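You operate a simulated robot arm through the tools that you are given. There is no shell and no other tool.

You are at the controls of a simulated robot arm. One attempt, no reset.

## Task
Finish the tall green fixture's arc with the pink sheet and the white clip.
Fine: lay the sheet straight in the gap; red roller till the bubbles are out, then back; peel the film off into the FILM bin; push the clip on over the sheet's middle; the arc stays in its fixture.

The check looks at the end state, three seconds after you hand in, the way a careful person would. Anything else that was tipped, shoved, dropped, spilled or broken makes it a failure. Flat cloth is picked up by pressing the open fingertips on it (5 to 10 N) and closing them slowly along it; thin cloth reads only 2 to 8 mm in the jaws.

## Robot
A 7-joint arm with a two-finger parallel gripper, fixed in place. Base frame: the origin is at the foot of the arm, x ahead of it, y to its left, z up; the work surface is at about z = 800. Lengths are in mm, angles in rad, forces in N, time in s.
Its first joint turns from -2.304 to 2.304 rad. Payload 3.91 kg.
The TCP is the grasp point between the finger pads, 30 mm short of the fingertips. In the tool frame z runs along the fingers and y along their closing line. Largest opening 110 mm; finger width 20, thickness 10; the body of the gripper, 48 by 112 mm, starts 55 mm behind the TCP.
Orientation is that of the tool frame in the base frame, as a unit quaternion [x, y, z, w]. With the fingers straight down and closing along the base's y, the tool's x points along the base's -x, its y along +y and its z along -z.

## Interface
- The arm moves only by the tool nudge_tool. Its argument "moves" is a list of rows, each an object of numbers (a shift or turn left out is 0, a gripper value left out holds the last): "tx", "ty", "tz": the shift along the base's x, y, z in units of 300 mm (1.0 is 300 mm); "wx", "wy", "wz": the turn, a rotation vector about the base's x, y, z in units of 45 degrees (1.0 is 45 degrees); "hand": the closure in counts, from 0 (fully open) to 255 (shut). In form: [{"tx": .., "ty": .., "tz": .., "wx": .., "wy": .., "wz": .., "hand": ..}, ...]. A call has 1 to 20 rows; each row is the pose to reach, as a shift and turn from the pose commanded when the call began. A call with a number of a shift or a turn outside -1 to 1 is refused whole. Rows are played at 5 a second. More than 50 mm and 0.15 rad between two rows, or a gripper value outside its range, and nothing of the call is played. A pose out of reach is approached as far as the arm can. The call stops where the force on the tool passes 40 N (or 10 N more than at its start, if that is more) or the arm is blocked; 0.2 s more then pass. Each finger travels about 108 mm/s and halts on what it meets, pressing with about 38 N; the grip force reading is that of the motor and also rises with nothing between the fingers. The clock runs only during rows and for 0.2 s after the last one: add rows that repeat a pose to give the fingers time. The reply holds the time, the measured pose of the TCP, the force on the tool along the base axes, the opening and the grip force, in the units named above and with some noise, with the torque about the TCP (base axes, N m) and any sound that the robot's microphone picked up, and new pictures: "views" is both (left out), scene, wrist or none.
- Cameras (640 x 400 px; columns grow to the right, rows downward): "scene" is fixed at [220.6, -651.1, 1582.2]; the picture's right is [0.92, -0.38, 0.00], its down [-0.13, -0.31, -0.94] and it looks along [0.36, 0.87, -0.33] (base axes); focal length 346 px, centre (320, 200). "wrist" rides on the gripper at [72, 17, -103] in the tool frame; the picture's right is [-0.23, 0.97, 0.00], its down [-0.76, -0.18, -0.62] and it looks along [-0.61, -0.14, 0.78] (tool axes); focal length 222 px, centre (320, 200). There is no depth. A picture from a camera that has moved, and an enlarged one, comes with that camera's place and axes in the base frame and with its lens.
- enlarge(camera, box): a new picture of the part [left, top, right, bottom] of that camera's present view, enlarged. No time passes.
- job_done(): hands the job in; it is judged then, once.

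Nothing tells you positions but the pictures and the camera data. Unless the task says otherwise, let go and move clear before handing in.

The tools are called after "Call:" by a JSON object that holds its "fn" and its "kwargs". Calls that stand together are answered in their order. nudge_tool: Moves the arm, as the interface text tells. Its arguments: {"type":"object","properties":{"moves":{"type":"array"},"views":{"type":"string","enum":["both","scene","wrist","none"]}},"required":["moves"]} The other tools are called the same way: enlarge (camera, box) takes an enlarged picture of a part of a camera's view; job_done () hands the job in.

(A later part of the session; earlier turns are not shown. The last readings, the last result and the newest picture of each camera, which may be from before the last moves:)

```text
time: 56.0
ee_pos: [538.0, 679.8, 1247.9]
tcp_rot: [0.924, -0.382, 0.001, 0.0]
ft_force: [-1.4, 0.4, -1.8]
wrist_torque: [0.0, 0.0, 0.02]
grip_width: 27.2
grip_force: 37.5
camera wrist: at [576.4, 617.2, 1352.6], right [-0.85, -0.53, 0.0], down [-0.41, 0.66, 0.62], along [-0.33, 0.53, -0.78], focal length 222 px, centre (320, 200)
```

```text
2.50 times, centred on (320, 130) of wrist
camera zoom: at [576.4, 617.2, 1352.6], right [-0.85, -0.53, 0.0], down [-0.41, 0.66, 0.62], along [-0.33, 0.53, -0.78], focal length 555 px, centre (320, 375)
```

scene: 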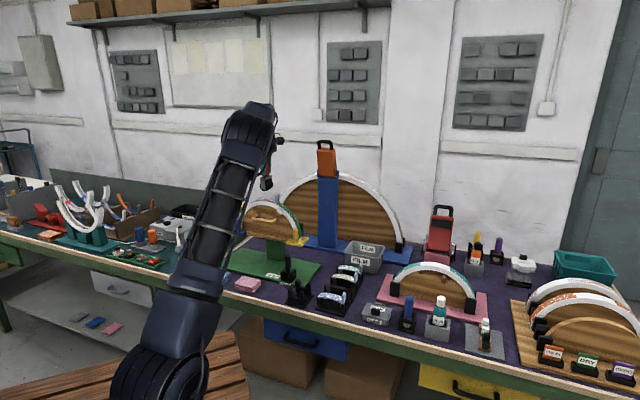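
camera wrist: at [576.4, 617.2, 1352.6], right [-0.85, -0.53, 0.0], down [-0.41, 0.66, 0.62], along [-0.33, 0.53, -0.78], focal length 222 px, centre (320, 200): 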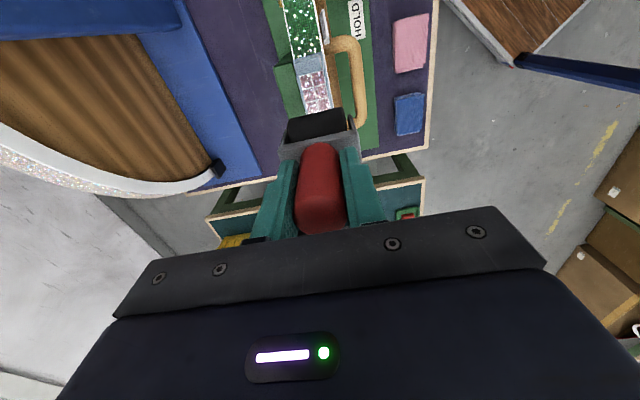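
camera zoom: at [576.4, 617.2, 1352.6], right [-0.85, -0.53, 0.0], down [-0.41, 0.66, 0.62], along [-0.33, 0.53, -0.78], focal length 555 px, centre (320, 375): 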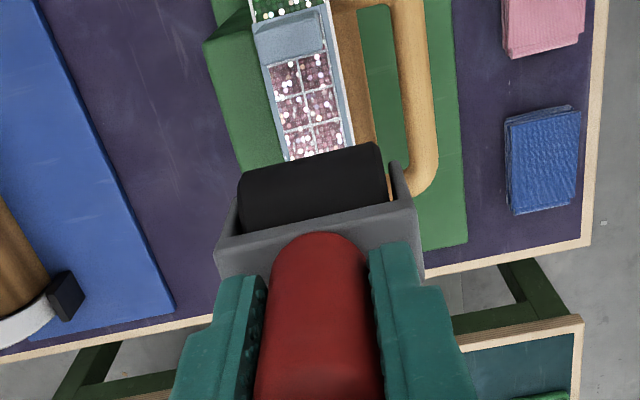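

The roller is above the sheet's centre with about 38 mm to go. I'll lower quickly at first, then in small steps until I feel contact.

Call:
{"fn": "nudge_tool", "kwargs": {"moves": [{"tz": -0.03, "hand": 215}, {"tz": -0.07, "hand": 215}, {"tz": -0.1, "hand": 215}, {"tz": -0.108, "hand": 215}, {"tz": -0.108, "hand": 215}], "views": "none"}}

Call:
{"fn": "enlarge", "kwargs": {"camera": "scene", "box": [250, 180, 290, 215]}}

Call:
{"fn": "nudge_tool", "kwargs": {"moves": [{"tz": -0.0033, "hand": 215}, {"tz": -0.0067, "hand": 215}, {"tz": -0.0067, "hand": 215}], "views": "none"}}

```text
time: 57.2
ee_pos: [536.2, 680.8, 1216.0]
tcp_rot: [0.924, -0.383, 0.0, 0.0]
ft_force: [0.4, 0.4, -2.2]
wrist_torque: [0.04, -0.03, 0.02]
grip_width: 27.3
grip_force: 38.3
```

```text
11.43 times, centred on (270, 198) of scene
camera zoom: at [220.6, -651.1, 1582.2], right [0.92, -0.38, 0.0], down [-0.13, -0.31, -0.94], along [0.36, 0.87, -0.33], focal length 3960 px, centre (891, 229)
```

zoom: 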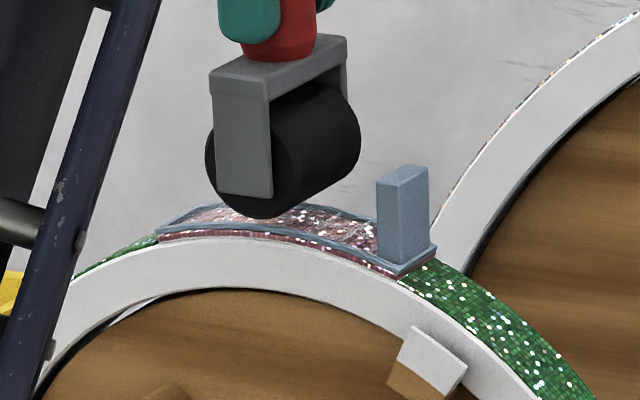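

```text
time: 58.0
ee_pos: [537.6, 681.4, 1212.2]
tcp_rot: [0.924, -0.382, -0.001, 0.0]
ft_force: [-0.4, -0.6, -1.0]
wrist_torque: [0.02, -0.04, 0.0]
grip_width: 27.3
grip_force: 38.0
```

Call:
{"fn": "nudge_tool", "kwargs": {"moves": [{"tz": -0.0033, "hand": 215}, {"tz": -0.005, "hand": 215}, {"tz": -0.005, "hand": 215}], "views": "none"}}

Call:
{"fn": "enlarge", "kwargs": {"camera": "scene", "box": [250, 185, 290, 215]}}

```text
time: 58.8
ee_pos: [536.7, 679.4, 1211.4]
tcp_rot: [0.924, -0.383, 0.0, 0.0]
ft_force: [-0.6, -0.6, -1.7]
wrist_torque: [0.01, -0.02, 0.0]
grip_width: 27.3
grip_force: 38.1
```

```text
13.33 times, centred on (270, 200) of scene
camera zoom: at [220.6, -651.1, 1582.2], right [0.92, -0.38, 0.0], down [-0.13, -0.31, -0.94], along [0.36, 0.87, -0.33], focal length 4620 px, centre (987, 200)
```

zoom: 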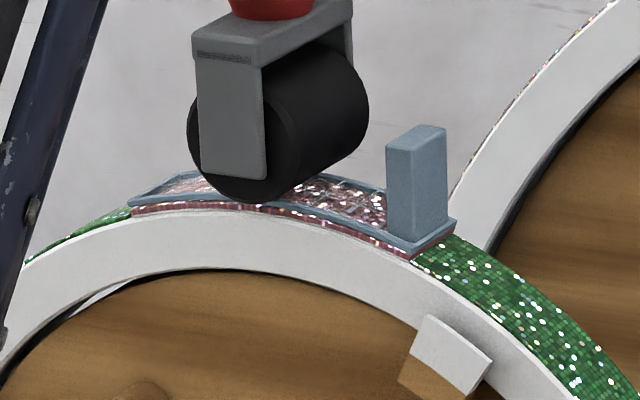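

Call:
{"fn": "nudge_tool", "kwargs": {"moves": [{"tz": -0.0025, "hand": 215}, {"tz": -0.0025, "hand": 215}], "views": "none"}}

Call:
{"fn": "nudge_tool", "kwargs": {"moves": [{"tz": -0.0025, "hand": 215}, {"tz": -0.0025, "hand": 215}], "views": "none"}}

Call:
{"fn": "nudge_tool", "kwargs": {"moves": [{"tz": -0.0025, "hand": 215}, {"tz": -0.0025, "hand": 215}], "views": "none"}}

```text
time: 59.4
ee_pos: [538.0, 679.5, 1210.1]
tcp_rot: [0.924, -0.382, 0.0, 0.0]
ft_force: [0.1, 0.5, 1.9]
wrist_torque: [0.02, 0.0, -0.01]
grip_width: 27.3
grip_force: 38.3
```

```text
time: 60.0
ee_pos: [538.3, 678.6, 1211.3]
tcp_rot: [0.924, -0.383, 0.0, 0.0]
ft_force: [-0.1, 0.4, 7.1]
wrist_torque: [0.03, -0.02, 0.01]
grip_width: 27.4
grip_force: 38.1
```

```text
time: 60.6
ee_pos: [538.2, 678.3, 1209.1]
tcp_rot: [0.924, -0.383, 0.0, 0.0]
ft_force: [0.3, 0.1, 13.1]
wrist_torque: [0.04, -0.02, 0.01]
grip_width: 27.0
grip_force: 38.2
```

Contact at about 14 N. Now I'll roll toward the far end from the tab, following the arc, and check the force.

Call:
{"fn": "nudge_tool", "kwargs": {"moves": [{"tx": -0.0094, "ty": 0.0094, "tz": -0.0002, "hand": 215}, {"tx": -0.0189, "ty": 0.0189, "tz": -0.0007, "hand": 215}, {"tx": -0.0283, "ty": 0.0283, "tz": -0.0015, "hand": 215}, {"tx": -0.0377, "ty": 0.0377, "tz": -0.0027, "hand": 215}, {"tx": -0.0471, "ty": 0.0471, "tz": -0.0042, "hand": 215}, {"tx": -0.0471, "ty": 0.0471, "tz": -0.0042, "hand": 215}], "views": "none"}}

Call:
{"fn": "enlarge", "kwargs": {"camera": "scene", "box": [245, 180, 295, 220]}}

Call:
{"fn": "enlarge", "kwargs": {"camera": "wrist", "box": [250, 40, 390, 180]}}

```text
time: 62.0
ee_pos: [523.0, 692.8, 1207.0]
tcp_rot: [0.924, -0.382, 0.0, 0.001]
ft_force: [-0.4, -0.6, -0.6]
wrist_torque: [0.05, 0.03, -0.01]
grip_width: 27.3
grip_force: 37.4
```

```text
10.00 times, centred on (270, 200) of scene
camera zoom: at [220.6, -651.1, 1582.2], right [0.92, -0.38, 0.0], down [-0.13, -0.31, -0.94], along [0.36, 0.87, -0.33], focal length 3465 px, centre (820, 200)
```

zoom: 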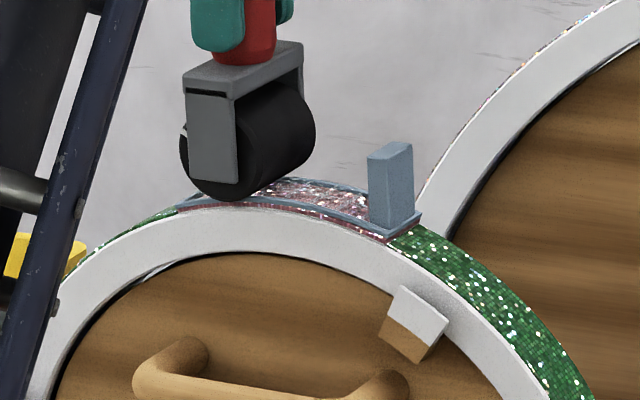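

```text
2.86 times, centred on (320, 110) of wrist
camera zoom: at [562.4, 631.2, 1311.5], right [-0.85, -0.53, 0.0], down [-0.41, 0.66, 0.62], along [-0.33, 0.53, -0.78], focal length 635 px, centre (320, 457)
```

zoom: 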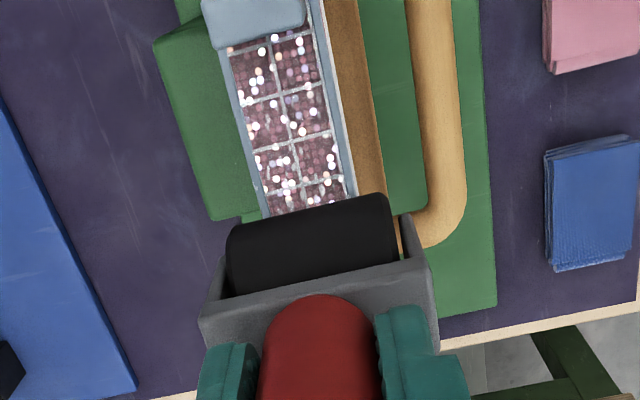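

Force dropped to about 1 N, so the surface falls away faster here than I assumed. I'll press down in small steps to regain contact.

Call:
{"fn": "nudge_tool", "kwargs": {"moves": [{"tz": -0.0025, "hand": 215}, {"tz": -0.0025, "hand": 215}], "views": "none"}}

Call:
{"fn": "nudge_tool", "kwargs": {"moves": [{"tz": -0.0025, "hand": 215}, {"tz": -0.0025, "hand": 215}], "views": "none"}}

```text
time: 62.6
ee_pos: [522.7, 693.0, 1207.2]
tcp_rot: [0.924, -0.383, 0.0, 0.0]
ft_force: [-0.8, 0.3, 0.6]
wrist_torque: [0.02, 0.09, 0.02]
grip_width: 27.2
grip_force: 38.0
```

```text
time: 63.2
ee_pos: [523.7, 693.3, 1207.8]
tcp_rot: [0.924, -0.383, 0.0, 0.0]
ft_force: [0.2, 1.2, 4.7]
wrist_torque: [0.1, 0.01, 0.02]
grip_width: 27.1
grip_force: 37.6
```

Call:
{"fn": "nudge_tool", "kwargs": {"moves": [{"tz": -0.002, "hand": 215}, {"tx": -0.008, "ty": 0.008, "tz": -0.004, "hand": 215}, {"tx": -0.016, "ty": 0.016, "tz": -0.0062, "hand": 215}, {"tx": -0.0236, "ty": 0.0236, "tz": -0.0083, "hand": 215}, {"tx": -0.0236, "ty": 0.0236, "tz": -0.0083, "hand": 215}], "views": "none"}}

Call:
{"fn": "enlarge", "kwargs": {"camera": "scene", "box": [245, 180, 295, 220]}}

Call:
{"fn": "enlarge", "kwargs": {"camera": "wrist", "box": [270, 30, 370, 130]}}

```text
time: 64.4
ee_pos: [516.3, 700.6, 1204.1]
tcp_rot: [0.924, -0.382, 0.0, 0.0]
ft_force: [-0.4, 2.5, 7.0]
wrist_torque: [0.21, 0.01, 0.03]
grip_width: 27.2
grip_force: 37.8
```

```text
10.00 times, centred on (270, 200) of scene
camera zoom: at [220.6, -651.1, 1582.2], right [0.92, -0.38, 0.0], down [-0.13, -0.31, -0.94], along [0.36, 0.87, -0.33], focal length 3465 px, centre (820, 200)
```

zoom: 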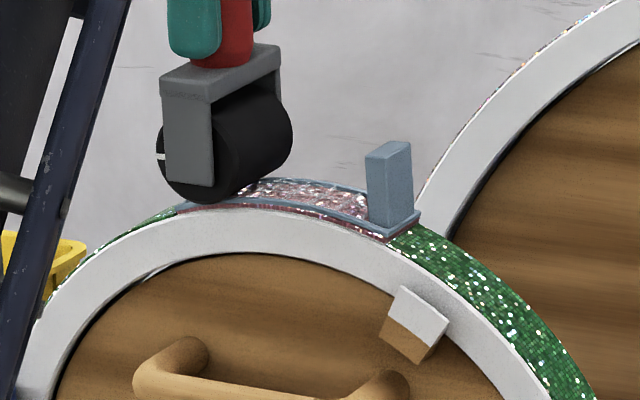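

```text
4.00 times, centred on (320, 80) of wrist
camera zoom: at [554.4, 638.4, 1307.6], right [-0.85, -0.53, 0.0], down [-0.41, 0.66, 0.62], along [-0.33, 0.53, -0.78], focal length 888 px, centre (320, 680)
```

zoom: 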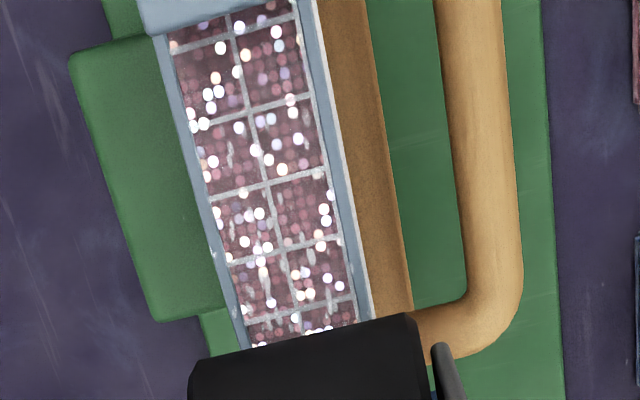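

Contact is now about 8.5 N and the fixture hasn't moved. Bubble streaks remain in the middle, so I'll continue to the end and then roll back with more force.

Call:
{"fn": "nudge_tool", "kwargs": {"moves": [{"tx": -0.006, "ty": 0.006, "tz": -0.0026, "hand": 215}, {"tx": -0.012, "ty": 0.012, "tz": -0.0052, "hand": 215}, {"tx": -0.018, "ty": 0.018, "tz": -0.0079, "hand": 215}, {"tx": -0.0236, "ty": 0.0236, "tz": -0.0106, "hand": 215}, {"tx": -0.0236, "ty": 0.0236, "tz": -0.0106, "hand": 215}], "views": "none"}}

Call:
{"fn": "nudge_tool", "kwargs": {"moves": [{"tx": 0.006, "ty": -0.006, "tz": 0.0018, "hand": 215}, {"tx": 0.0118, "ty": -0.0118, "tz": 0.004, "hand": 215}, {"tx": 0.0177, "ty": -0.0177, "tz": 0.0063, "hand": 215}, {"tx": 0.0236, "ty": -0.0236, "tz": 0.0086, "hand": 215}, {"tx": 0.0236, "ty": -0.0236, "tz": 0.0086, "hand": 215}], "views": "none"}}

Call:
{"fn": "enlarge", "kwargs": {"camera": "scene", "box": [245, 180, 295, 220]}}

```text
time: 65.6
ee_pos: [509.1, 708.2, 1200.5]
tcp_rot: [0.924, -0.383, 0.0, 0.0]
ft_force: [-1.1, 0.8, 2.7]
wrist_torque: [-0.02, 0.13, -0.04]
grip_width: 27.2
grip_force: 38.2
```

```text
time: 66.8
ee_pos: [516.3, 700.4, 1203.2]
tcp_rot: [0.924, -0.383, 0.0, 0.0]
ft_force: [-0.1, -0.1, -0.3]
wrist_torque: [0.01, 0.03, -0.01]
grip_width: 27.3
grip_force: 38.3
```

```text
10.00 times, centred on (270, 200) of scene
camera zoom: at [220.6, -651.1, 1582.2], right [0.92, -0.38, 0.0], down [-0.13, -0.31, -0.94], along [0.36, 0.87, -0.33], focal length 3465 px, centre (820, 200)
```

zoom: 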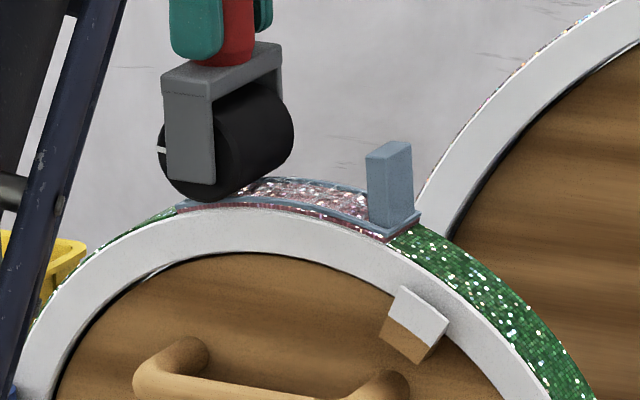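

Contact got lighter on the way back, so either the sheet settled or the roller shifted in the grip. I'll zoom in on the grip and roller to check.

Call:
{"fn": "enlarge", "kwargs": {"camera": "scene", "box": [256, 176, 284, 206]}}

Call:
{"fn": "enlarge", "kwargs": {"camera": "wrist", "box": [260, 90, 390, 220]}}

Call:
{"fn": "enlarge", "kwargs": {"camera": "wrist", "box": [280, 40, 350, 110]}}

```text
13.33 times, centred on (270, 191) of scene
camera zoom: at [220.6, -651.1, 1582.2], right [0.92, -0.38, 0.0], down [-0.13, -0.31, -0.94], along [0.36, 0.87, -0.33], focal length 4620 px, centre (987, 320)
```

zoom: 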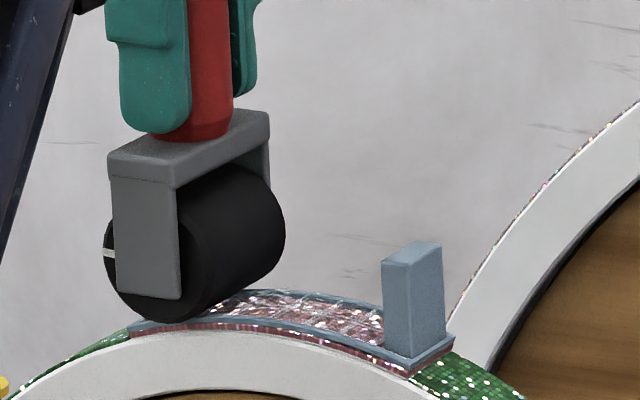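

```text
3.08 times, centred on (325, 155) of wrist
camera zoom: at [555.2, 638.4, 1307.0], right [-0.85, -0.53, 0.0], down [-0.41, 0.66, 0.62], along [-0.33, 0.53, -0.78], focal length 684 px, centre (305, 338)
```

zoom: 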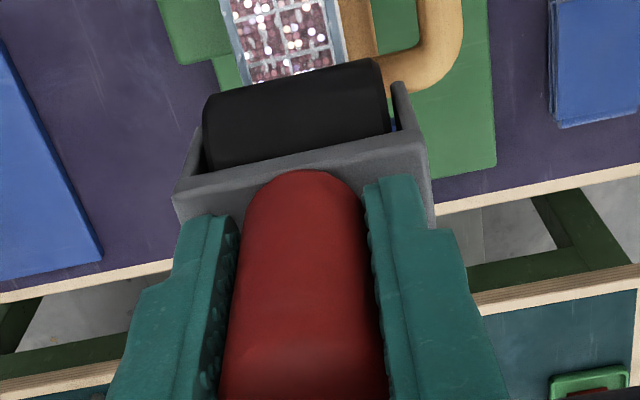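

```text
5.71 times, centred on (315, 75) of wrist
camera zoom: at [555.2, 638.4, 1307.0], right [-0.85, -0.53, 0.0], down [-0.41, 0.66, 0.62], along [-0.33, 0.53, -0.78], focal length 1269 px, centre (349, 914)
```

zoom: 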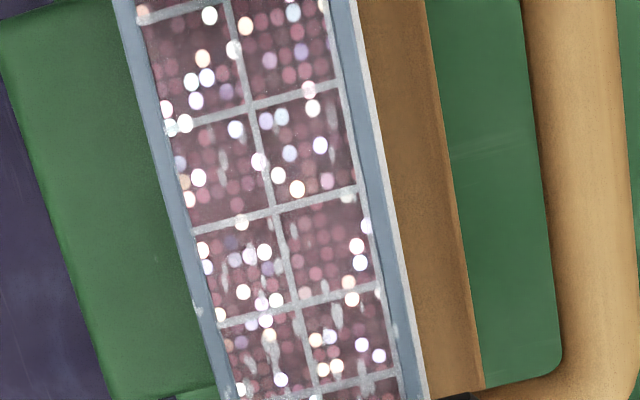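

The handle slid up about 3.5 mm in the grip under load, so I should keep the force moderate. I'll press about 8 N and make a full slow pass toward the tab.

Call:
{"fn": "nudge_tool", "kwargs": {"moves": [{"tz": -0.0033, "hand": 230}, {"tx": 0.0118, "ty": -0.0118, "tz": 0.0002, "hand": 230}, {"tx": 0.0236, "ty": -0.0236, "tz": 0.003, "hand": 230}, {"tx": 0.0354, "ty": -0.0354, "tz": 0.0053, "hand": 230}, {"tx": 0.0471, "ty": -0.0471, "tz": 0.0072, "hand": 230}, {"tx": 0.0589, "ty": -0.0589, "tz": 0.0085, "hand": 230}, {"tx": 0.0707, "ty": -0.0707, "tz": 0.0092, "hand": 230}, {"tx": 0.0707, "ty": -0.0707, "tz": 0.0092, "hand": 230}], "views": "none"}}

Call:
{"fn": "enlarge", "kwargs": {"camera": "scene", "box": [256, 176, 284, 206]}}

```text
time: 68.6
ee_pos: [536.3, 681.0, 1206.4]
tcp_rot: [0.924, -0.382, 0.0, 0.0]
ft_force: [0.4, 0.3, -0.7]
wrist_torque: [0.03, -0.05, 0.0]
grip_width: 27.1
grip_force: 37.9
```

```text
13.33 times, centred on (270, 191) of scene
camera zoom: at [220.6, -651.1, 1582.2], right [0.92, -0.38, 0.0], down [-0.13, -0.31, -0.94], along [0.36, 0.87, -0.33], focal length 4620 px, centre (987, 320)
```

zoom: 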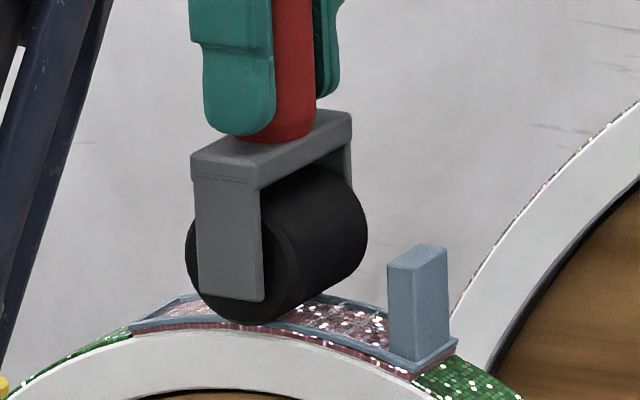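

The handle creeps up in the grip, so I'll press down here until the fingertips bear directly on the yoke's bar, which gives a solid push.

Call:
{"fn": "nudge_tool", "kwargs": {"moves": [{"tz": -0.0033, "hand": 230}, {"tz": -0.0067, "hand": 230}, {"tz": -0.01, "hand": 230}, {"tz": -0.0133, "hand": 230}, {"tz": -0.0133, "hand": 230}], "views": "none"}}

Call:
{"fn": "nudge_tool", "kwargs": {"moves": [{"tz": -0.0033, "hand": 230}, {"tz": -0.0067, "hand": 230}, {"tz": -0.0067, "hand": 230}], "views": "none"}}

Call:
{"fn": "enlarge", "kwargs": {"camera": "scene", "box": [256, 176, 284, 206]}}

```text
time: 69.8
ee_pos: [536.4, 679.1, 1203.4]
tcp_rot: [0.924, -0.382, 0.001, 0.0]
ft_force: [-1.2, 0.6, 25.3]
wrist_torque: [0.05, 0.11, 0.02]
grip_width: 27.2
grip_force: 37.8
```

```text
time: 70.6
ee_pos: [536.6, 679.6, 1200.7]
tcp_rot: [0.924, -0.382, 0.0, 0.0]
ft_force: [0.3, 1.3, 26.8]
wrist_torque: [0.21, -0.02, 0.02]
grip_width: 26.9
grip_force: 38.1
```

```text
13.33 times, centred on (270, 191) of scene
camera zoom: at [220.6, -651.1, 1582.2], right [0.92, -0.38, 0.0], down [-0.13, -0.31, -0.94], along [0.36, 0.87, -0.33], focal length 4620 px, centre (987, 320)
```

zoom: 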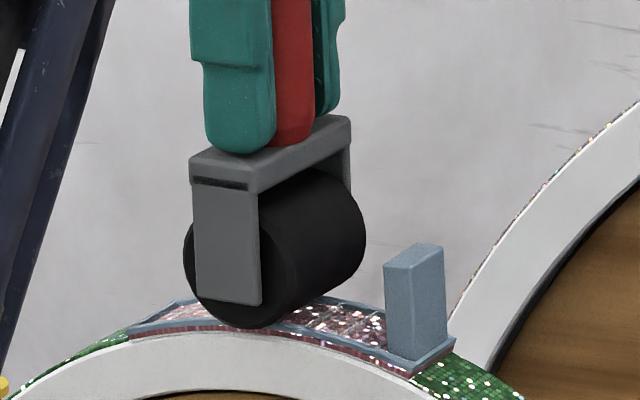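

Slip needs about 27 N and the tips now almost touch the bar. I'll ease to about 12 N and roll to the tab and back.

Call:
{"fn": "nudge_tool", "kwargs": {"moves": [{"tz": 0.0053, "hand": 230}, {"tx": 0.0118, "ty": -0.0118, "tz": 0.0054, "hand": 230}, {"tx": 0.0236, "ty": -0.0236, "tz": 0.0052, "hand": 230}, {"tx": 0.0354, "ty": -0.0354, "tz": 0.0042, "hand": 230}, {"tx": 0.0471, "ty": -0.0471, "tz": 0.003, "hand": 230}, {"tx": 0.0542, "ty": -0.0542, "tz": 0.0018, "hand": 230}, {"tx": 0.0542, "ty": -0.0542, "tz": 0.0018, "hand": 230}], "views": "none"}}

Call:
{"fn": "enlarge", "kwargs": {"camera": "scene", "box": [256, 176, 290, 208]}}

Call:
{"fn": "nudge_tool", "kwargs": {"moves": [{"tx": -0.0118, "ty": 0.0118, "tz": 0.0018, "hand": 230}, {"tx": -0.0236, "ty": 0.0236, "tz": 0.0029, "hand": 230}, {"tx": -0.0354, "ty": 0.0354, "tz": 0.0036, "hand": 230}, {"tx": -0.0471, "ty": 0.0471, "tz": 0.0036, "hand": 230}, {"tx": -0.0589, "ty": 0.0589, "tz": 0.0031, "hand": 230}, {"tx": -0.0707, "ty": 0.0707, "tz": 0.0021, "hand": 230}, {"tx": -0.0825, "ty": 0.0825, "tz": 0.0004, "hand": 230}, {"tx": -0.0825, "ty": 0.0825, "tz": 0.0004, "hand": 230}], "views": "none"}}

Call:
{"fn": "enlarge", "kwargs": {"camera": "wrist", "box": [280, 40, 350, 110]}}

```text
time: 72.2
ee_pos: [554.6, 663.0, 1200.6]
tcp_rot: [0.924, -0.383, 0.0, 0.0]
ft_force: [-0.3, -0.1, -1.9]
wrist_torque: [0.01, -0.01, -0.02]
grip_width: 27.0
grip_force: 37.9
```

```text
12.50 times, centred on (273, 192) of scene
camera zoom: at [220.6, -651.1, 1582.2], right [0.92, -0.38, 0.0], down [-0.13, -0.31, -0.94], along [0.36, 0.87, -0.33], focal length 4332 px, centre (908, 300)
```

zoom: 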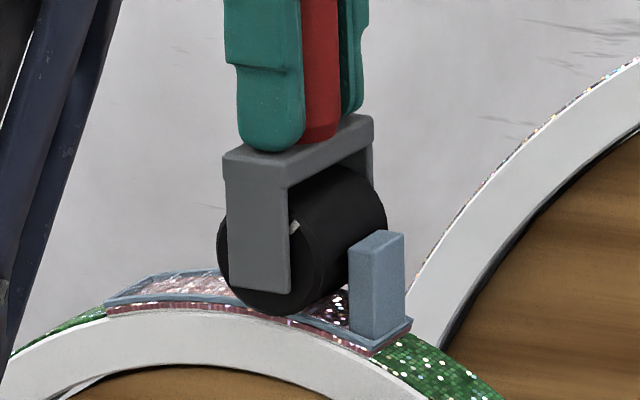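

```text
time: 74.0
ee_pos: [528.5, 688.0, 1200.5]
tcp_rot: [0.924, -0.382, 0.0, 0.001]
ft_force: [0.6, 0.0, -0.8]
wrist_torque: [0.02, -0.07, 0.05]
grip_width: 27.2
grip_force: 38.2
```

```text
5.71 times, centred on (315, 75) of wrist
camera zoom: at [567.2, 625.9, 1304.8], right [-0.85, -0.53, 0.0], down [-0.41, 0.66, 0.62], along [-0.33, 0.53, -0.78], focal length 1269 px, centre (349, 914)
```

zoom: 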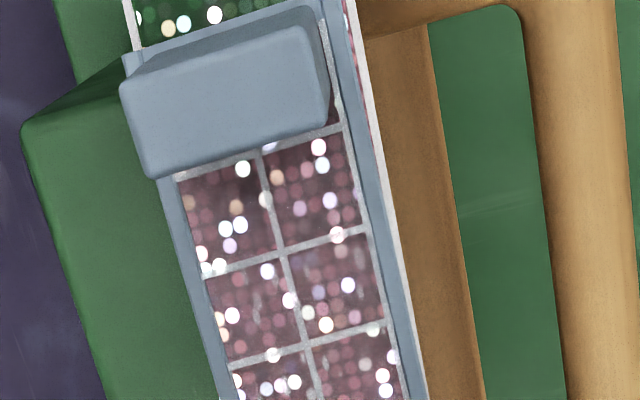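

Contact is sensitive to height now. Bubbles near the tab look fainter already. I'll find contact here again and then do long passes with closer height tracking.

Call:
{"fn": "nudge_tool", "kwargs": {"moves": [{"tz": -0.0017, "hand": 230}, {"tz": -0.0017, "hand": 230}], "views": "none"}}

Call:
{"fn": "nudge_tool", "kwargs": {"moves": [{"tz": -0.0017, "hand": 230}, {"tz": -0.0017, "hand": 230}], "views": "none"}}

Call:
{"fn": "nudge_tool", "kwargs": {"moves": [{"tz": -0.0017, "hand": 230}, {"tz": -0.0017, "hand": 230}], "views": "none"}}

```text
time: 74.6
ee_pos: [528.5, 688.4, 1199.8]
tcp_rot: [0.924, -0.382, 0.0, 0.001]
ft_force: [1.1, 0.5, 1.0]
wrist_torque: [0.06, -0.07, -0.01]
grip_width: 27.0
grip_force: 38.1
```

```text
time: 75.2
ee_pos: [528.3, 689.3, 1200.4]
tcp_rot: [0.924, -0.383, 0.0, 0.001]
ft_force: [0.0, -0.4, 2.2]
wrist_torque: [0.05, -0.02, -0.02]
grip_width: 27.2
grip_force: 38.5
```

```text
time: 75.8
ee_pos: [527.9, 688.1, 1198.9]
tcp_rot: [0.924, -0.383, 0.0, 0.0]
ft_force: [0.2, 1.4, 3.3]
wrist_torque: [0.03, -0.03, 0.0]
grip_width: 27.0
grip_force: 37.7
```

Call:
{"fn": "nudge_tool", "kwargs": {"moves": [{"tz": -0.0017, "hand": 230}, {"tz": -0.0034, "hand": 230}, {"tz": -0.0034, "hand": 230}], "views": "none"}}

Call:
{"fn": "enlarge", "kwargs": {"camera": "scene", "box": [256, 176, 290, 208]}}

```text
time: 76.6
ee_pos: [528.6, 686.8, 1199.6]
tcp_rot: [0.924, -0.382, 0.0, -0.001]
ft_force: [-0.7, 0.9, 10.4]
wrist_torque: [0.02, 0.07, 0.0]
grip_width: 27.2
grip_force: 38.2
```

```text
12.50 times, centred on (273, 192) of scene
camera zoom: at [220.6, -651.1, 1582.2], right [0.92, -0.38, 0.0], down [-0.13, -0.31, -0.94], along [0.36, 0.87, -0.33], focal length 4332 px, centre (908, 300)
```

zoom: 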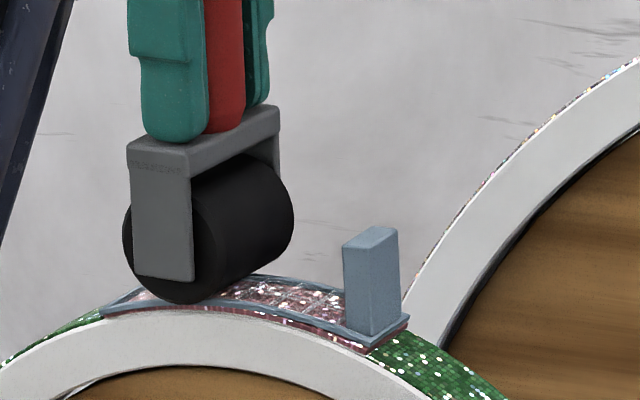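

Solid contact at about 12 N now. Rolling toward the far end in stages.

Call:
{"fn": "nudge_tool", "kwargs": {"moves": [{"tx": -0.0094, "ty": 0.0094, "tz": -0.0016, "hand": 230}, {"tx": -0.0189, "ty": 0.0189, "tz": -0.0035, "hand": 230}, {"tx": -0.0283, "ty": 0.0283, "tz": -0.0058, "hand": 230}, {"tx": -0.0377, "ty": 0.0377, "tz": -0.0084, "hand": 230}], "views": "none"}}

Call:
{"fn": "nudge_tool", "kwargs": {"moves": [{"tx": -0.0094, "ty": 0.0094, "tz": -0.003, "hand": 230}, {"tx": -0.0189, "ty": 0.0189, "tz": -0.0064, "hand": 230}, {"tx": -0.0283, "ty": 0.0283, "tz": -0.0101, "hand": 230}], "views": "none"}}

Call:
{"fn": "enlarge", "kwargs": {"camera": "scene", "box": [250, 176, 290, 212]}}

Call:
{"fn": "enlarge", "kwargs": {"camera": "wrist", "box": [280, 0, 360, 90]}}

```text
time: 77.6
ee_pos: [516.3, 700.0, 1194.9]
tcp_rot: [0.924, -0.382, -0.001, -0.001]
ft_force: [-3.1, 5.2, 15.7]
wrist_torque: [0.42, 0.15, 0.02]
grip_width: 27.0
grip_force: 38.4
```

```text
time: 78.4
ee_pos: [507.6, 708.5, 1193.3]
tcp_rot: [0.924, -0.382, -0.001, -0.001]
ft_force: [-4.1, 5.5, 21.3]
wrist_torque: [0.52, 0.23, 0.03]
grip_width: 27.2
grip_force: 37.9
```

```text
11.11 times, centred on (270, 194) of scene
camera zoom: at [220.6, -651.1, 1582.2], right [0.92, -0.38, 0.0], down [-0.13, -0.31, -0.94], along [0.36, 0.87, -0.33], focal length 3850 px, centre (876, 267)
```

zoom: 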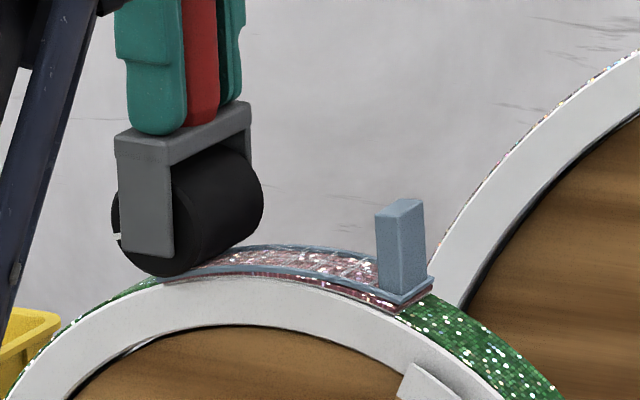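

```text
4.44 times, centred on (320, 45) of wrist
camera zoom: at [546.6, 645.2, 1296.9], right [-0.85, -0.53, 0.0], down [-0.41, 0.66, 0.62], along [-0.33, 0.53, -0.78], focal length 987 px, centre (320, 889)
```

zoom: 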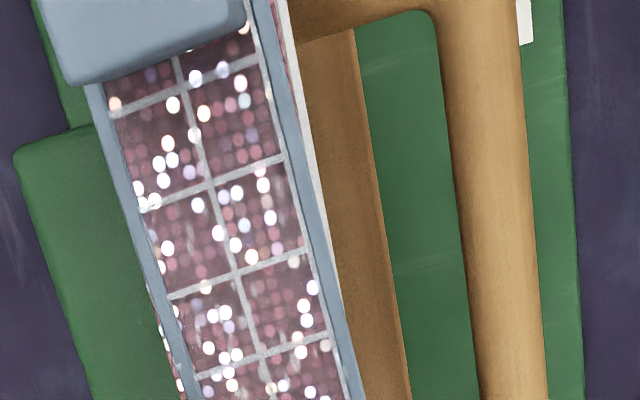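

The visible half now looks nearly bubble-free, though the film has skewed a bit on the sheet. I'll lift the roller and move past the end to view the whole sheet.

Call:
{"fn": "nudge_tool", "kwargs": {"moves": [{"tz": 0.02, "hand": 230}, {"tz": 0.07, "hand": 230}, {"tx": -0.03, "ty": 0.03, "tz": 0.14, "hand": 230}, {"tx": -0.08, "ty": 0.08, "tz": 0.2, "hand": 230}, {"tx": -0.12, "ty": 0.12, "tz": 0.2, "hand": 230}, {"tx": -0.12, "ty": 0.12, "tz": 0.2, "hand": 230}], "views": "wrist"}}

Call:
{"fn": "enlarge", "kwargs": {"camera": "wrist", "box": [270, 0, 350, 60]}}

Call:
{"fn": "enlarge", "kwargs": {"camera": "wrist", "box": [275, 40, 355, 110]}}

Call:
{"fn": "enlarge", "kwargs": {"camera": "scene", "box": [252, 190, 288, 216]}}

```text
time: 79.8
ee_pos: [473.3, 745.1, 1252.8]
tcp_rot: [0.924, -0.383, 0.0, -0.001]
ft_force: [0.6, -0.5, -2.1]
wrist_torque: [-0.01, -0.01, -0.01]
grip_width: 27.3
grip_force: 38.5
camera wrist: at [511.7, 682.0, 1356.2], right [-0.85, -0.53, 0.0], down [-0.41, 0.66, 0.62], along [-0.33, 0.53, -0.78], focal length 222 px, centre (320, 200)
```

wrist: 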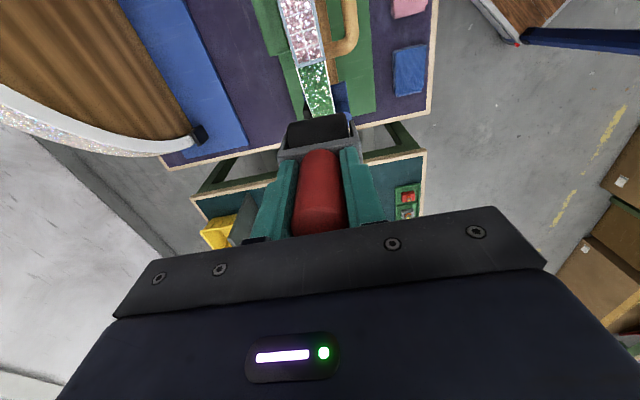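

```text
6.67 times, centred on (310, 30) of wrist
camera zoom: at [511.7, 682.0, 1356.2], right [-0.85, -0.53, 0.0], down [-0.41, 0.66, 0.62], along [-0.33, 0.53, -0.78], focal length 1481 px, centre (387, 1333)
```

zoom: 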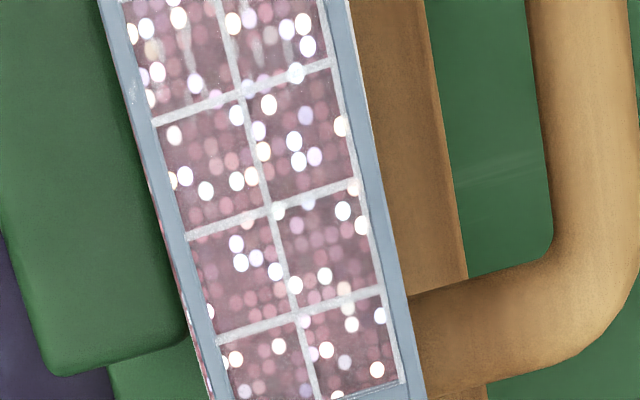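

```text
5.71 times, centred on (315, 75) of wrist
camera zoom: at [511.7, 682.0, 1356.2], right [-0.85, -0.53, 0.0], down [-0.41, 0.66, 0.62], along [-0.33, 0.53, -0.78], focal length 1269 px, centre (349, 914)
```

zoom: 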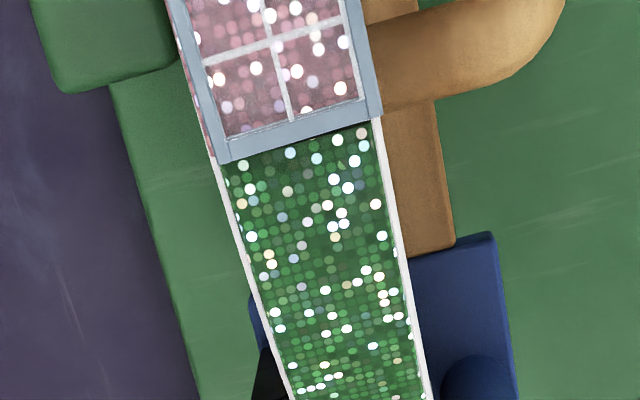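

```text
15.38 times, centred on (270, 203) of scene
camera zoom: at [220.6, -651.1, 1582.2], right [0.92, -0.38, 0.0], down [-0.13, -0.31, -0.94], along [0.36, 0.87, -0.33], focal length 5331 px, centre (1089, 154)
```

zoom: 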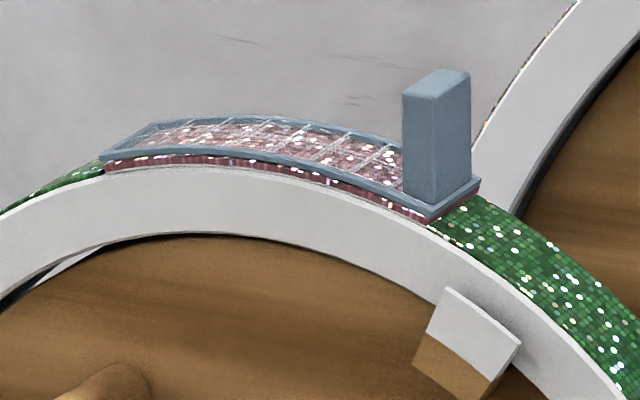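

The far half is clear; a few streaks remain around the middle and toward the tab. I'll return for more passes there.

Call:
{"fn": "nudge_tool", "kwargs": {"moves": [{"tx": 0.05, "ty": -0.05, "tz": 0.0, "hand": 230}, {"tx": 0.11, "ty": -0.11, "tz": -0.02, "hand": 230}, {"tx": 0.16, "ty": -0.16, "tz": -0.06, "hand": 230}, {"tx": 0.19, "ty": -0.19, "tz": -0.12, "hand": 230}, {"tx": 0.1907, "ty": -0.1907, "tz": -0.165, "hand": 230}, {"tx": 0.1907, "ty": -0.1907, "tz": -0.175, "hand": 230}, {"tx": 0.1907, "ty": -0.1907, "tz": -0.175, "hand": 230}], "views": "none"}}

Call:
{"fn": "nudge_tool", "kwargs": {"moves": [{"tz": -0.0033, "hand": 230}, {"tz": -0.0055, "hand": 230}, {"tz": -0.0055, "hand": 230}], "views": "none"}}

Call:
{"fn": "enlarge", "kwargs": {"camera": "scene", "box": [250, 176, 290, 212]}}

```text
time: 81.4
ee_pos: [529.2, 686.8, 1200.2]
tcp_rot: [0.924, -0.383, 0.0, 0.0]
ft_force: [0.5, 0.4, 1.8]
wrist_torque: [-0.1, 0.05, -0.02]
grip_width: 27.2
grip_force: 37.5
```

```text
time: 82.2
ee_pos: [529.3, 685.9, 1200.2]
tcp_rot: [0.924, -0.383, 0.0, -0.001]
ft_force: [-0.1, 2.0, 16.8]
wrist_torque: [0.18, -0.07, 0.03]
grip_width: 27.3
grip_force: 38.0
```

```text
11.11 times, centred on (270, 194) of scene
camera zoom: at [220.6, -651.1, 1582.2], right [0.92, -0.38, 0.0], down [-0.13, -0.31, -0.94], along [0.36, 0.87, -0.33], focal length 3850 px, centre (876, 267)
```

zoom: 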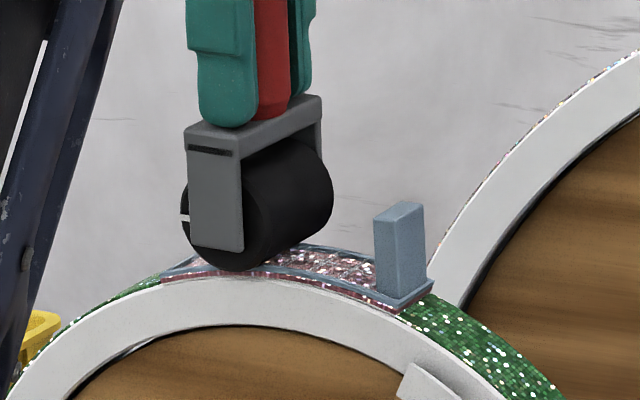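

Call:
{"fn": "nudge_tool", "kwargs": {"moves": [{"tx": 0.0118, "ty": -0.0118, "tz": 0.0013, "hand": 230}, {"tx": 0.0236, "ty": -0.0236, "tz": 0.002, "hand": 230}, {"tx": 0.0354, "ty": -0.0354, "tz": 0.0022, "hand": 230}, {"tx": 0.0471, "ty": -0.0471, "tz": 0.0019, "hand": 230}, {"tx": 0.0589, "ty": -0.0589, "tz": 0.0011, "hand": 230}, {"tx": 0.0707, "ty": -0.0707, "tz": -0.0002, "hand": 230}, {"tx": 0.0801, "ty": -0.0801, "tz": -0.0017, "hand": 230}], "views": "none"}}

Call:
{"fn": "enlarge", "kwargs": {"camera": "scene", "box": [250, 176, 290, 212]}}

```text
time: 83.8
ee_pos: [552.8, 662.9, 1198.7]
tcp_rot: [0.924, -0.383, 0.0, 0.0]
ft_force: [0.9, -0.3, 14.8]
wrist_torque: [0.05, -0.05, -0.02]
grip_width: 27.1
grip_force: 37.7
```

```text
11.11 times, centred on (270, 194) of scene
camera zoom: at [220.6, -651.1, 1582.2], right [0.92, -0.38, 0.0], down [-0.13, -0.31, -0.94], along [0.36, 0.87, -0.33], focal length 3850 px, centre (876, 267)
```

zoom: 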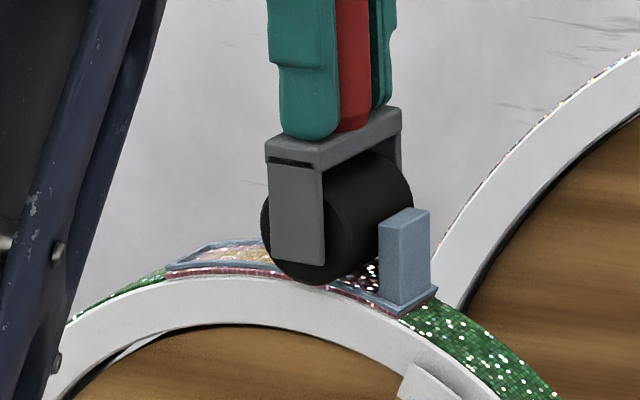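

Contact held at about 16 N all the way to the tab. Now a long pass back to the far end at the same pressure.

Call:
{"fn": "nudge_tool", "kwargs": {"moves": [{"tx": -0.0094, "ty": 0.0094, "tz": 0.0015, "hand": 230}, {"tx": -0.0212, "ty": 0.0212, "tz": 0.0028, "hand": 230}, {"tx": -0.033, "ty": 0.033, "tz": 0.0036, "hand": 230}, {"tx": -0.0448, "ty": 0.0448, "tz": 0.0039, "hand": 230}, {"tx": -0.0566, "ty": 0.0566, "tz": 0.0037, "hand": 230}, {"tx": -0.0684, "ty": 0.0684, "tz": 0.0029, "hand": 230}, {"tx": -0.0801, "ty": 0.0801, "tz": 0.0017, "hand": 230}, {"tx": -0.0919, "ty": 0.0919, "tz": -0.0002, "hand": 230}, {"tx": -0.1037, "ty": 0.1037, "tz": -0.0025, "hand": 230}, {"tx": -0.1155, "ty": 0.1155, "tz": -0.0054, "hand": 230}, {"tx": -0.1273, "ty": 0.1273, "tz": -0.0088, "hand": 230}, {"tx": -0.1391, "ty": 0.1391, "tz": -0.0129, "hand": 230}, {"tx": -0.1508, "ty": 0.1508, "tz": -0.0175, "hand": 230}, {"tx": -0.1603, "ty": 0.1603, "tz": -0.0217, "hand": 230}], "views": "none"}}

Call:
{"fn": "enlarge", "kwargs": {"camera": "wrist", "box": [280, 0, 360, 90]}}

Call:
{"fn": "enlarge", "kwargs": {"camera": "scene", "box": [250, 176, 290, 212]}}

```text
time: 86.8
ee_pos: [504.8, 710.6, 1192.1]
tcp_rot: [0.924, -0.383, 0.0, -0.001]
ft_force: [-3.7, 5.6, 19.2]
wrist_torque: [0.48, 0.17, 0.03]
grip_width: 27.2
grip_force: 38.2
```

```text
4.44 times, centred on (320, 45) of wrist
camera zoom: at [544.6, 648.0, 1296.0], right [-0.85, -0.53, 0.0], down [-0.41, 0.66, 0.62], along [-0.33, 0.53, -0.78], focal length 987 px, centre (320, 889)
```

zoom: 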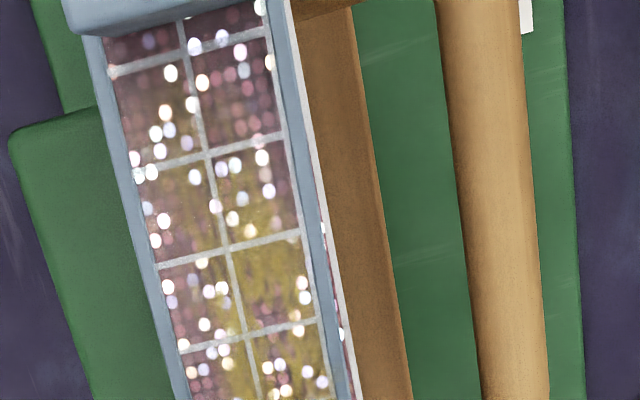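

```text
11.11 times, centred on (270, 194) of scene
camera zoom: at [220.6, -651.1, 1582.2], right [0.92, -0.38, 0.0], down [-0.13, -0.31, -0.94], along [0.36, 0.87, -0.33], focal length 3850 px, centre (876, 267)
```

zoom: 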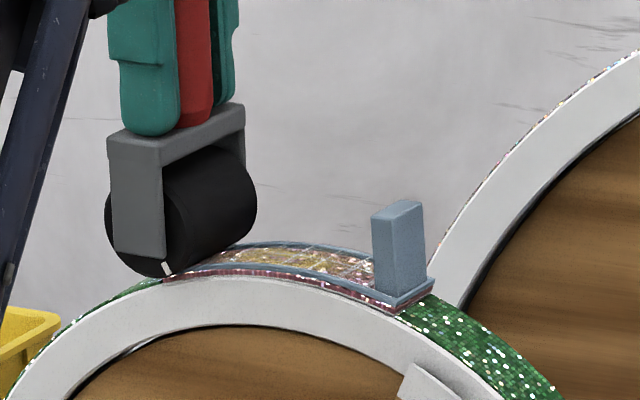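

A yellowish patch has appeared in the middle, so rolling must stop for now. I'll lift off and inspect closely.

Call:
{"fn": "nudge_tool", "kwargs": {"moves": [{"tz": 0.02, "hand": 230}, {"tz": 0.07, "hand": 230}, {"tx": -0.03, "ty": 0.03, "tz": 0.14, "hand": 230}, {"tx": -0.08, "ty": 0.08, "tz": 0.2, "hand": 230}, {"tx": -0.12, "ty": 0.12, "tz": 0.2, "hand": 230}, {"tx": -0.12, "ty": 0.12, "tz": 0.2, "hand": 230}], "views": "none"}}

Call:
{"fn": "enlarge", "kwargs": {"camera": "wrist", "box": [260, 0, 350, 70]}}

Call:
{"fn": "enlarge", "kwargs": {"camera": "wrist", "box": [280, 0, 330, 40]}}

Call:
{"fn": "enlarge", "kwargs": {"camera": "scene", "box": [252, 190, 288, 216]}}

```text
time: 88.2
ee_pos: [469.3, 748.2, 1252.1]
tcp_rot: [0.924, -0.383, 0.0, -0.001]
ft_force: [-0.1, 0.4, -2.0]
wrist_torque: [0.01, -0.02, 0.01]
grip_width: 27.2
grip_force: 38.2
```

```text
5.71 times, centred on (305, 35) of wrist
camera zoom: at [508.6, 685.8, 1355.9], right [-0.85, -0.53, 0.0], down [-0.41, 0.66, 0.62], along [-0.33, 0.53, -0.78], focal length 1269 px, centre (406, 1143)
```

zoom: 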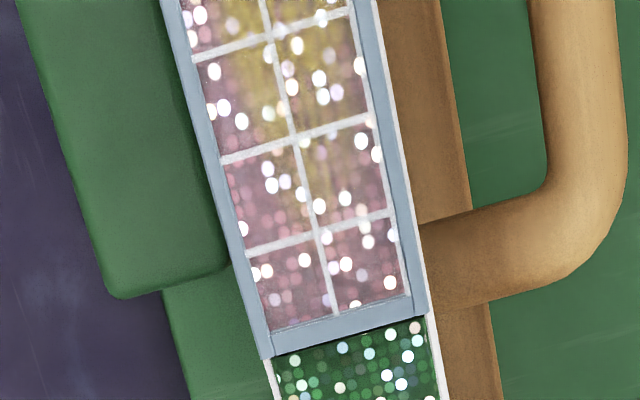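

```text
10.00 times, centred on (305, 20) of wrist
camera zoom: at [508.6, 685.8, 1355.9], right [-0.85, -0.53, 0.0], down [-0.41, 0.66, 0.62], along [-0.33, 0.53, -0.78], focal length 2221 px, centre (470, 2000)
```

zoom: 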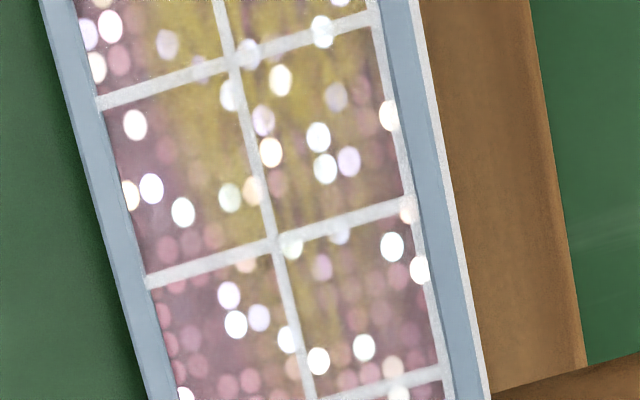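

```text
15.38 times, centred on (270, 203) of scene
camera zoom: at [220.6, -651.1, 1582.2], right [0.92, -0.38, 0.0], down [-0.13, -0.31, -0.94], along [0.36, 0.87, -0.33], focal length 5331 px, centre (1089, 154)
```

zoom: 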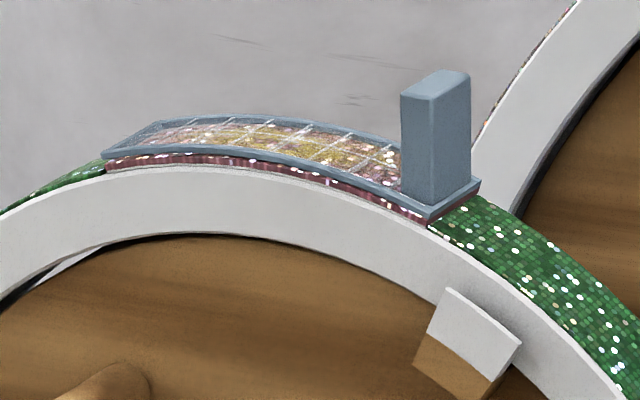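

Glue seems to be showing in the sheet's middle. Before deciding anything, I'll look closer at that area and at the other bench items.

Call:
{"fn": "enlarge", "kwargs": {"camera": "scene", "box": [455, 225, 555, 290]}}

Call:
{"fn": "enlarge", "kwargs": {"camera": "scene", "box": [195, 255, 285, 300]}}

Call:
{"fn": "enlarge", "kwargs": {"camera": "scene", "box": [530, 330, 640, 390]}}

Call:
{"fn": "enlarge", "kwargs": {"camera": "scene", "box": [258, 192, 284, 208]}}

Call:
{"fn": "enlarge", "kwargs": {"camera": "wrist", "box": [270, 0, 320, 25]}}

```text
6.15 times, centred on (505, 258) of scene
camera zoom: at [220.6, -651.1, 1582.2], right [0.92, -0.38, 0.0], down [-0.13, -0.31, -0.94], along [0.36, 0.87, -0.33], focal length 2132 px, centre (-818, -154)
```

zoom: 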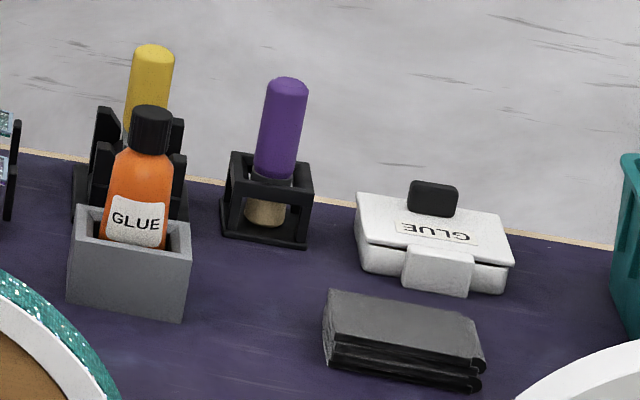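

```text
7.11 times, centred on (240, 278) of scene
camera zoom: at [220.6, -651.1, 1582.2], right [0.92, -0.38, 0.0], down [-0.13, -0.31, -0.94], along [0.36, 0.87, -0.33], focal length 2464 px, centre (889, -351)
```

zoom: 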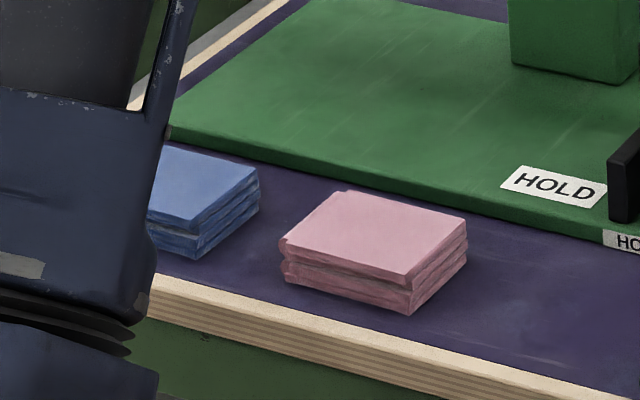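

```text
5.82 times, centred on (585, 360) of scene
camera zoom: at [220.6, -651.1, 1582.2], right [0.92, -0.38, 0.0], down [-0.13, -0.31, -0.94], along [0.36, 0.87, -0.33], focal length 2016 px, centre (-1222, -731)
```

zoom: 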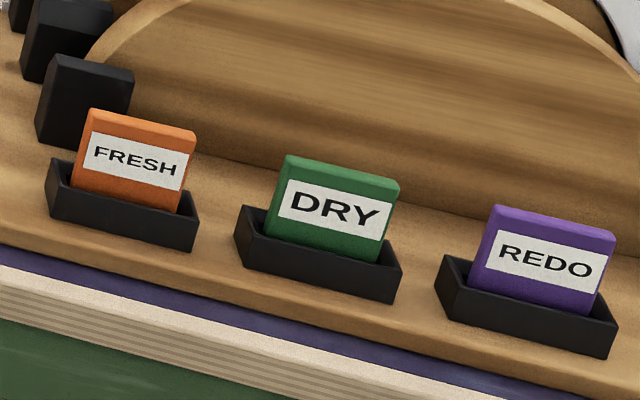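

```text
16.00 times, centred on (271, 200) of scene
camera zoom: at [220.6, -651.1, 1582.2], right [0.92, -0.38, 0.0], down [-0.13, -0.31, -0.94], along [0.36, 0.87, -0.33], focal length 5544 px, centre (1104, 200)
```

zoom: 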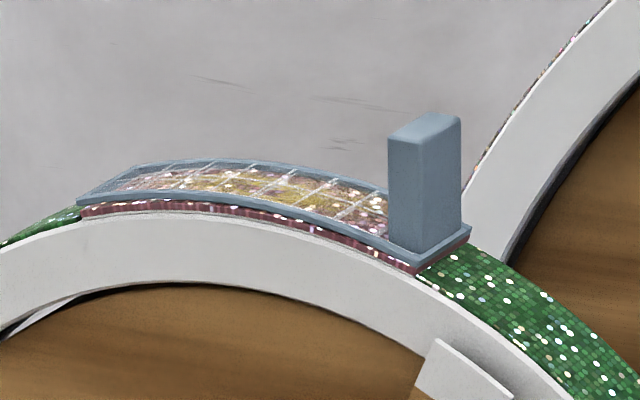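

```text
12.80 times, centred on (295, 12) of wrist
camera zoom: at [508.6, 685.8, 1355.9], right [-0.85, -0.53, 0.0], down [-0.41, 0.66, 0.62], along [-0.33, 0.53, -0.78], focal length 2843 px, centre (640, 2600)
```

zoom: 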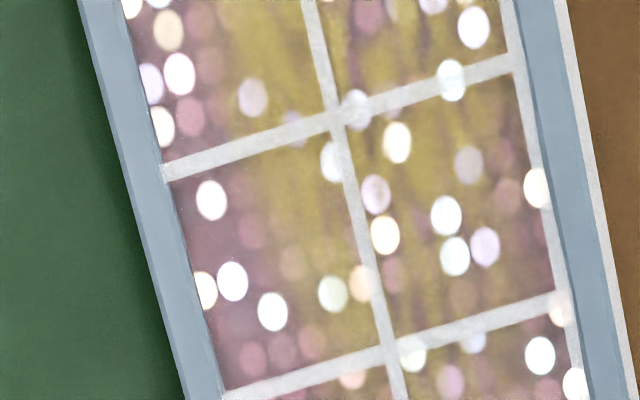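

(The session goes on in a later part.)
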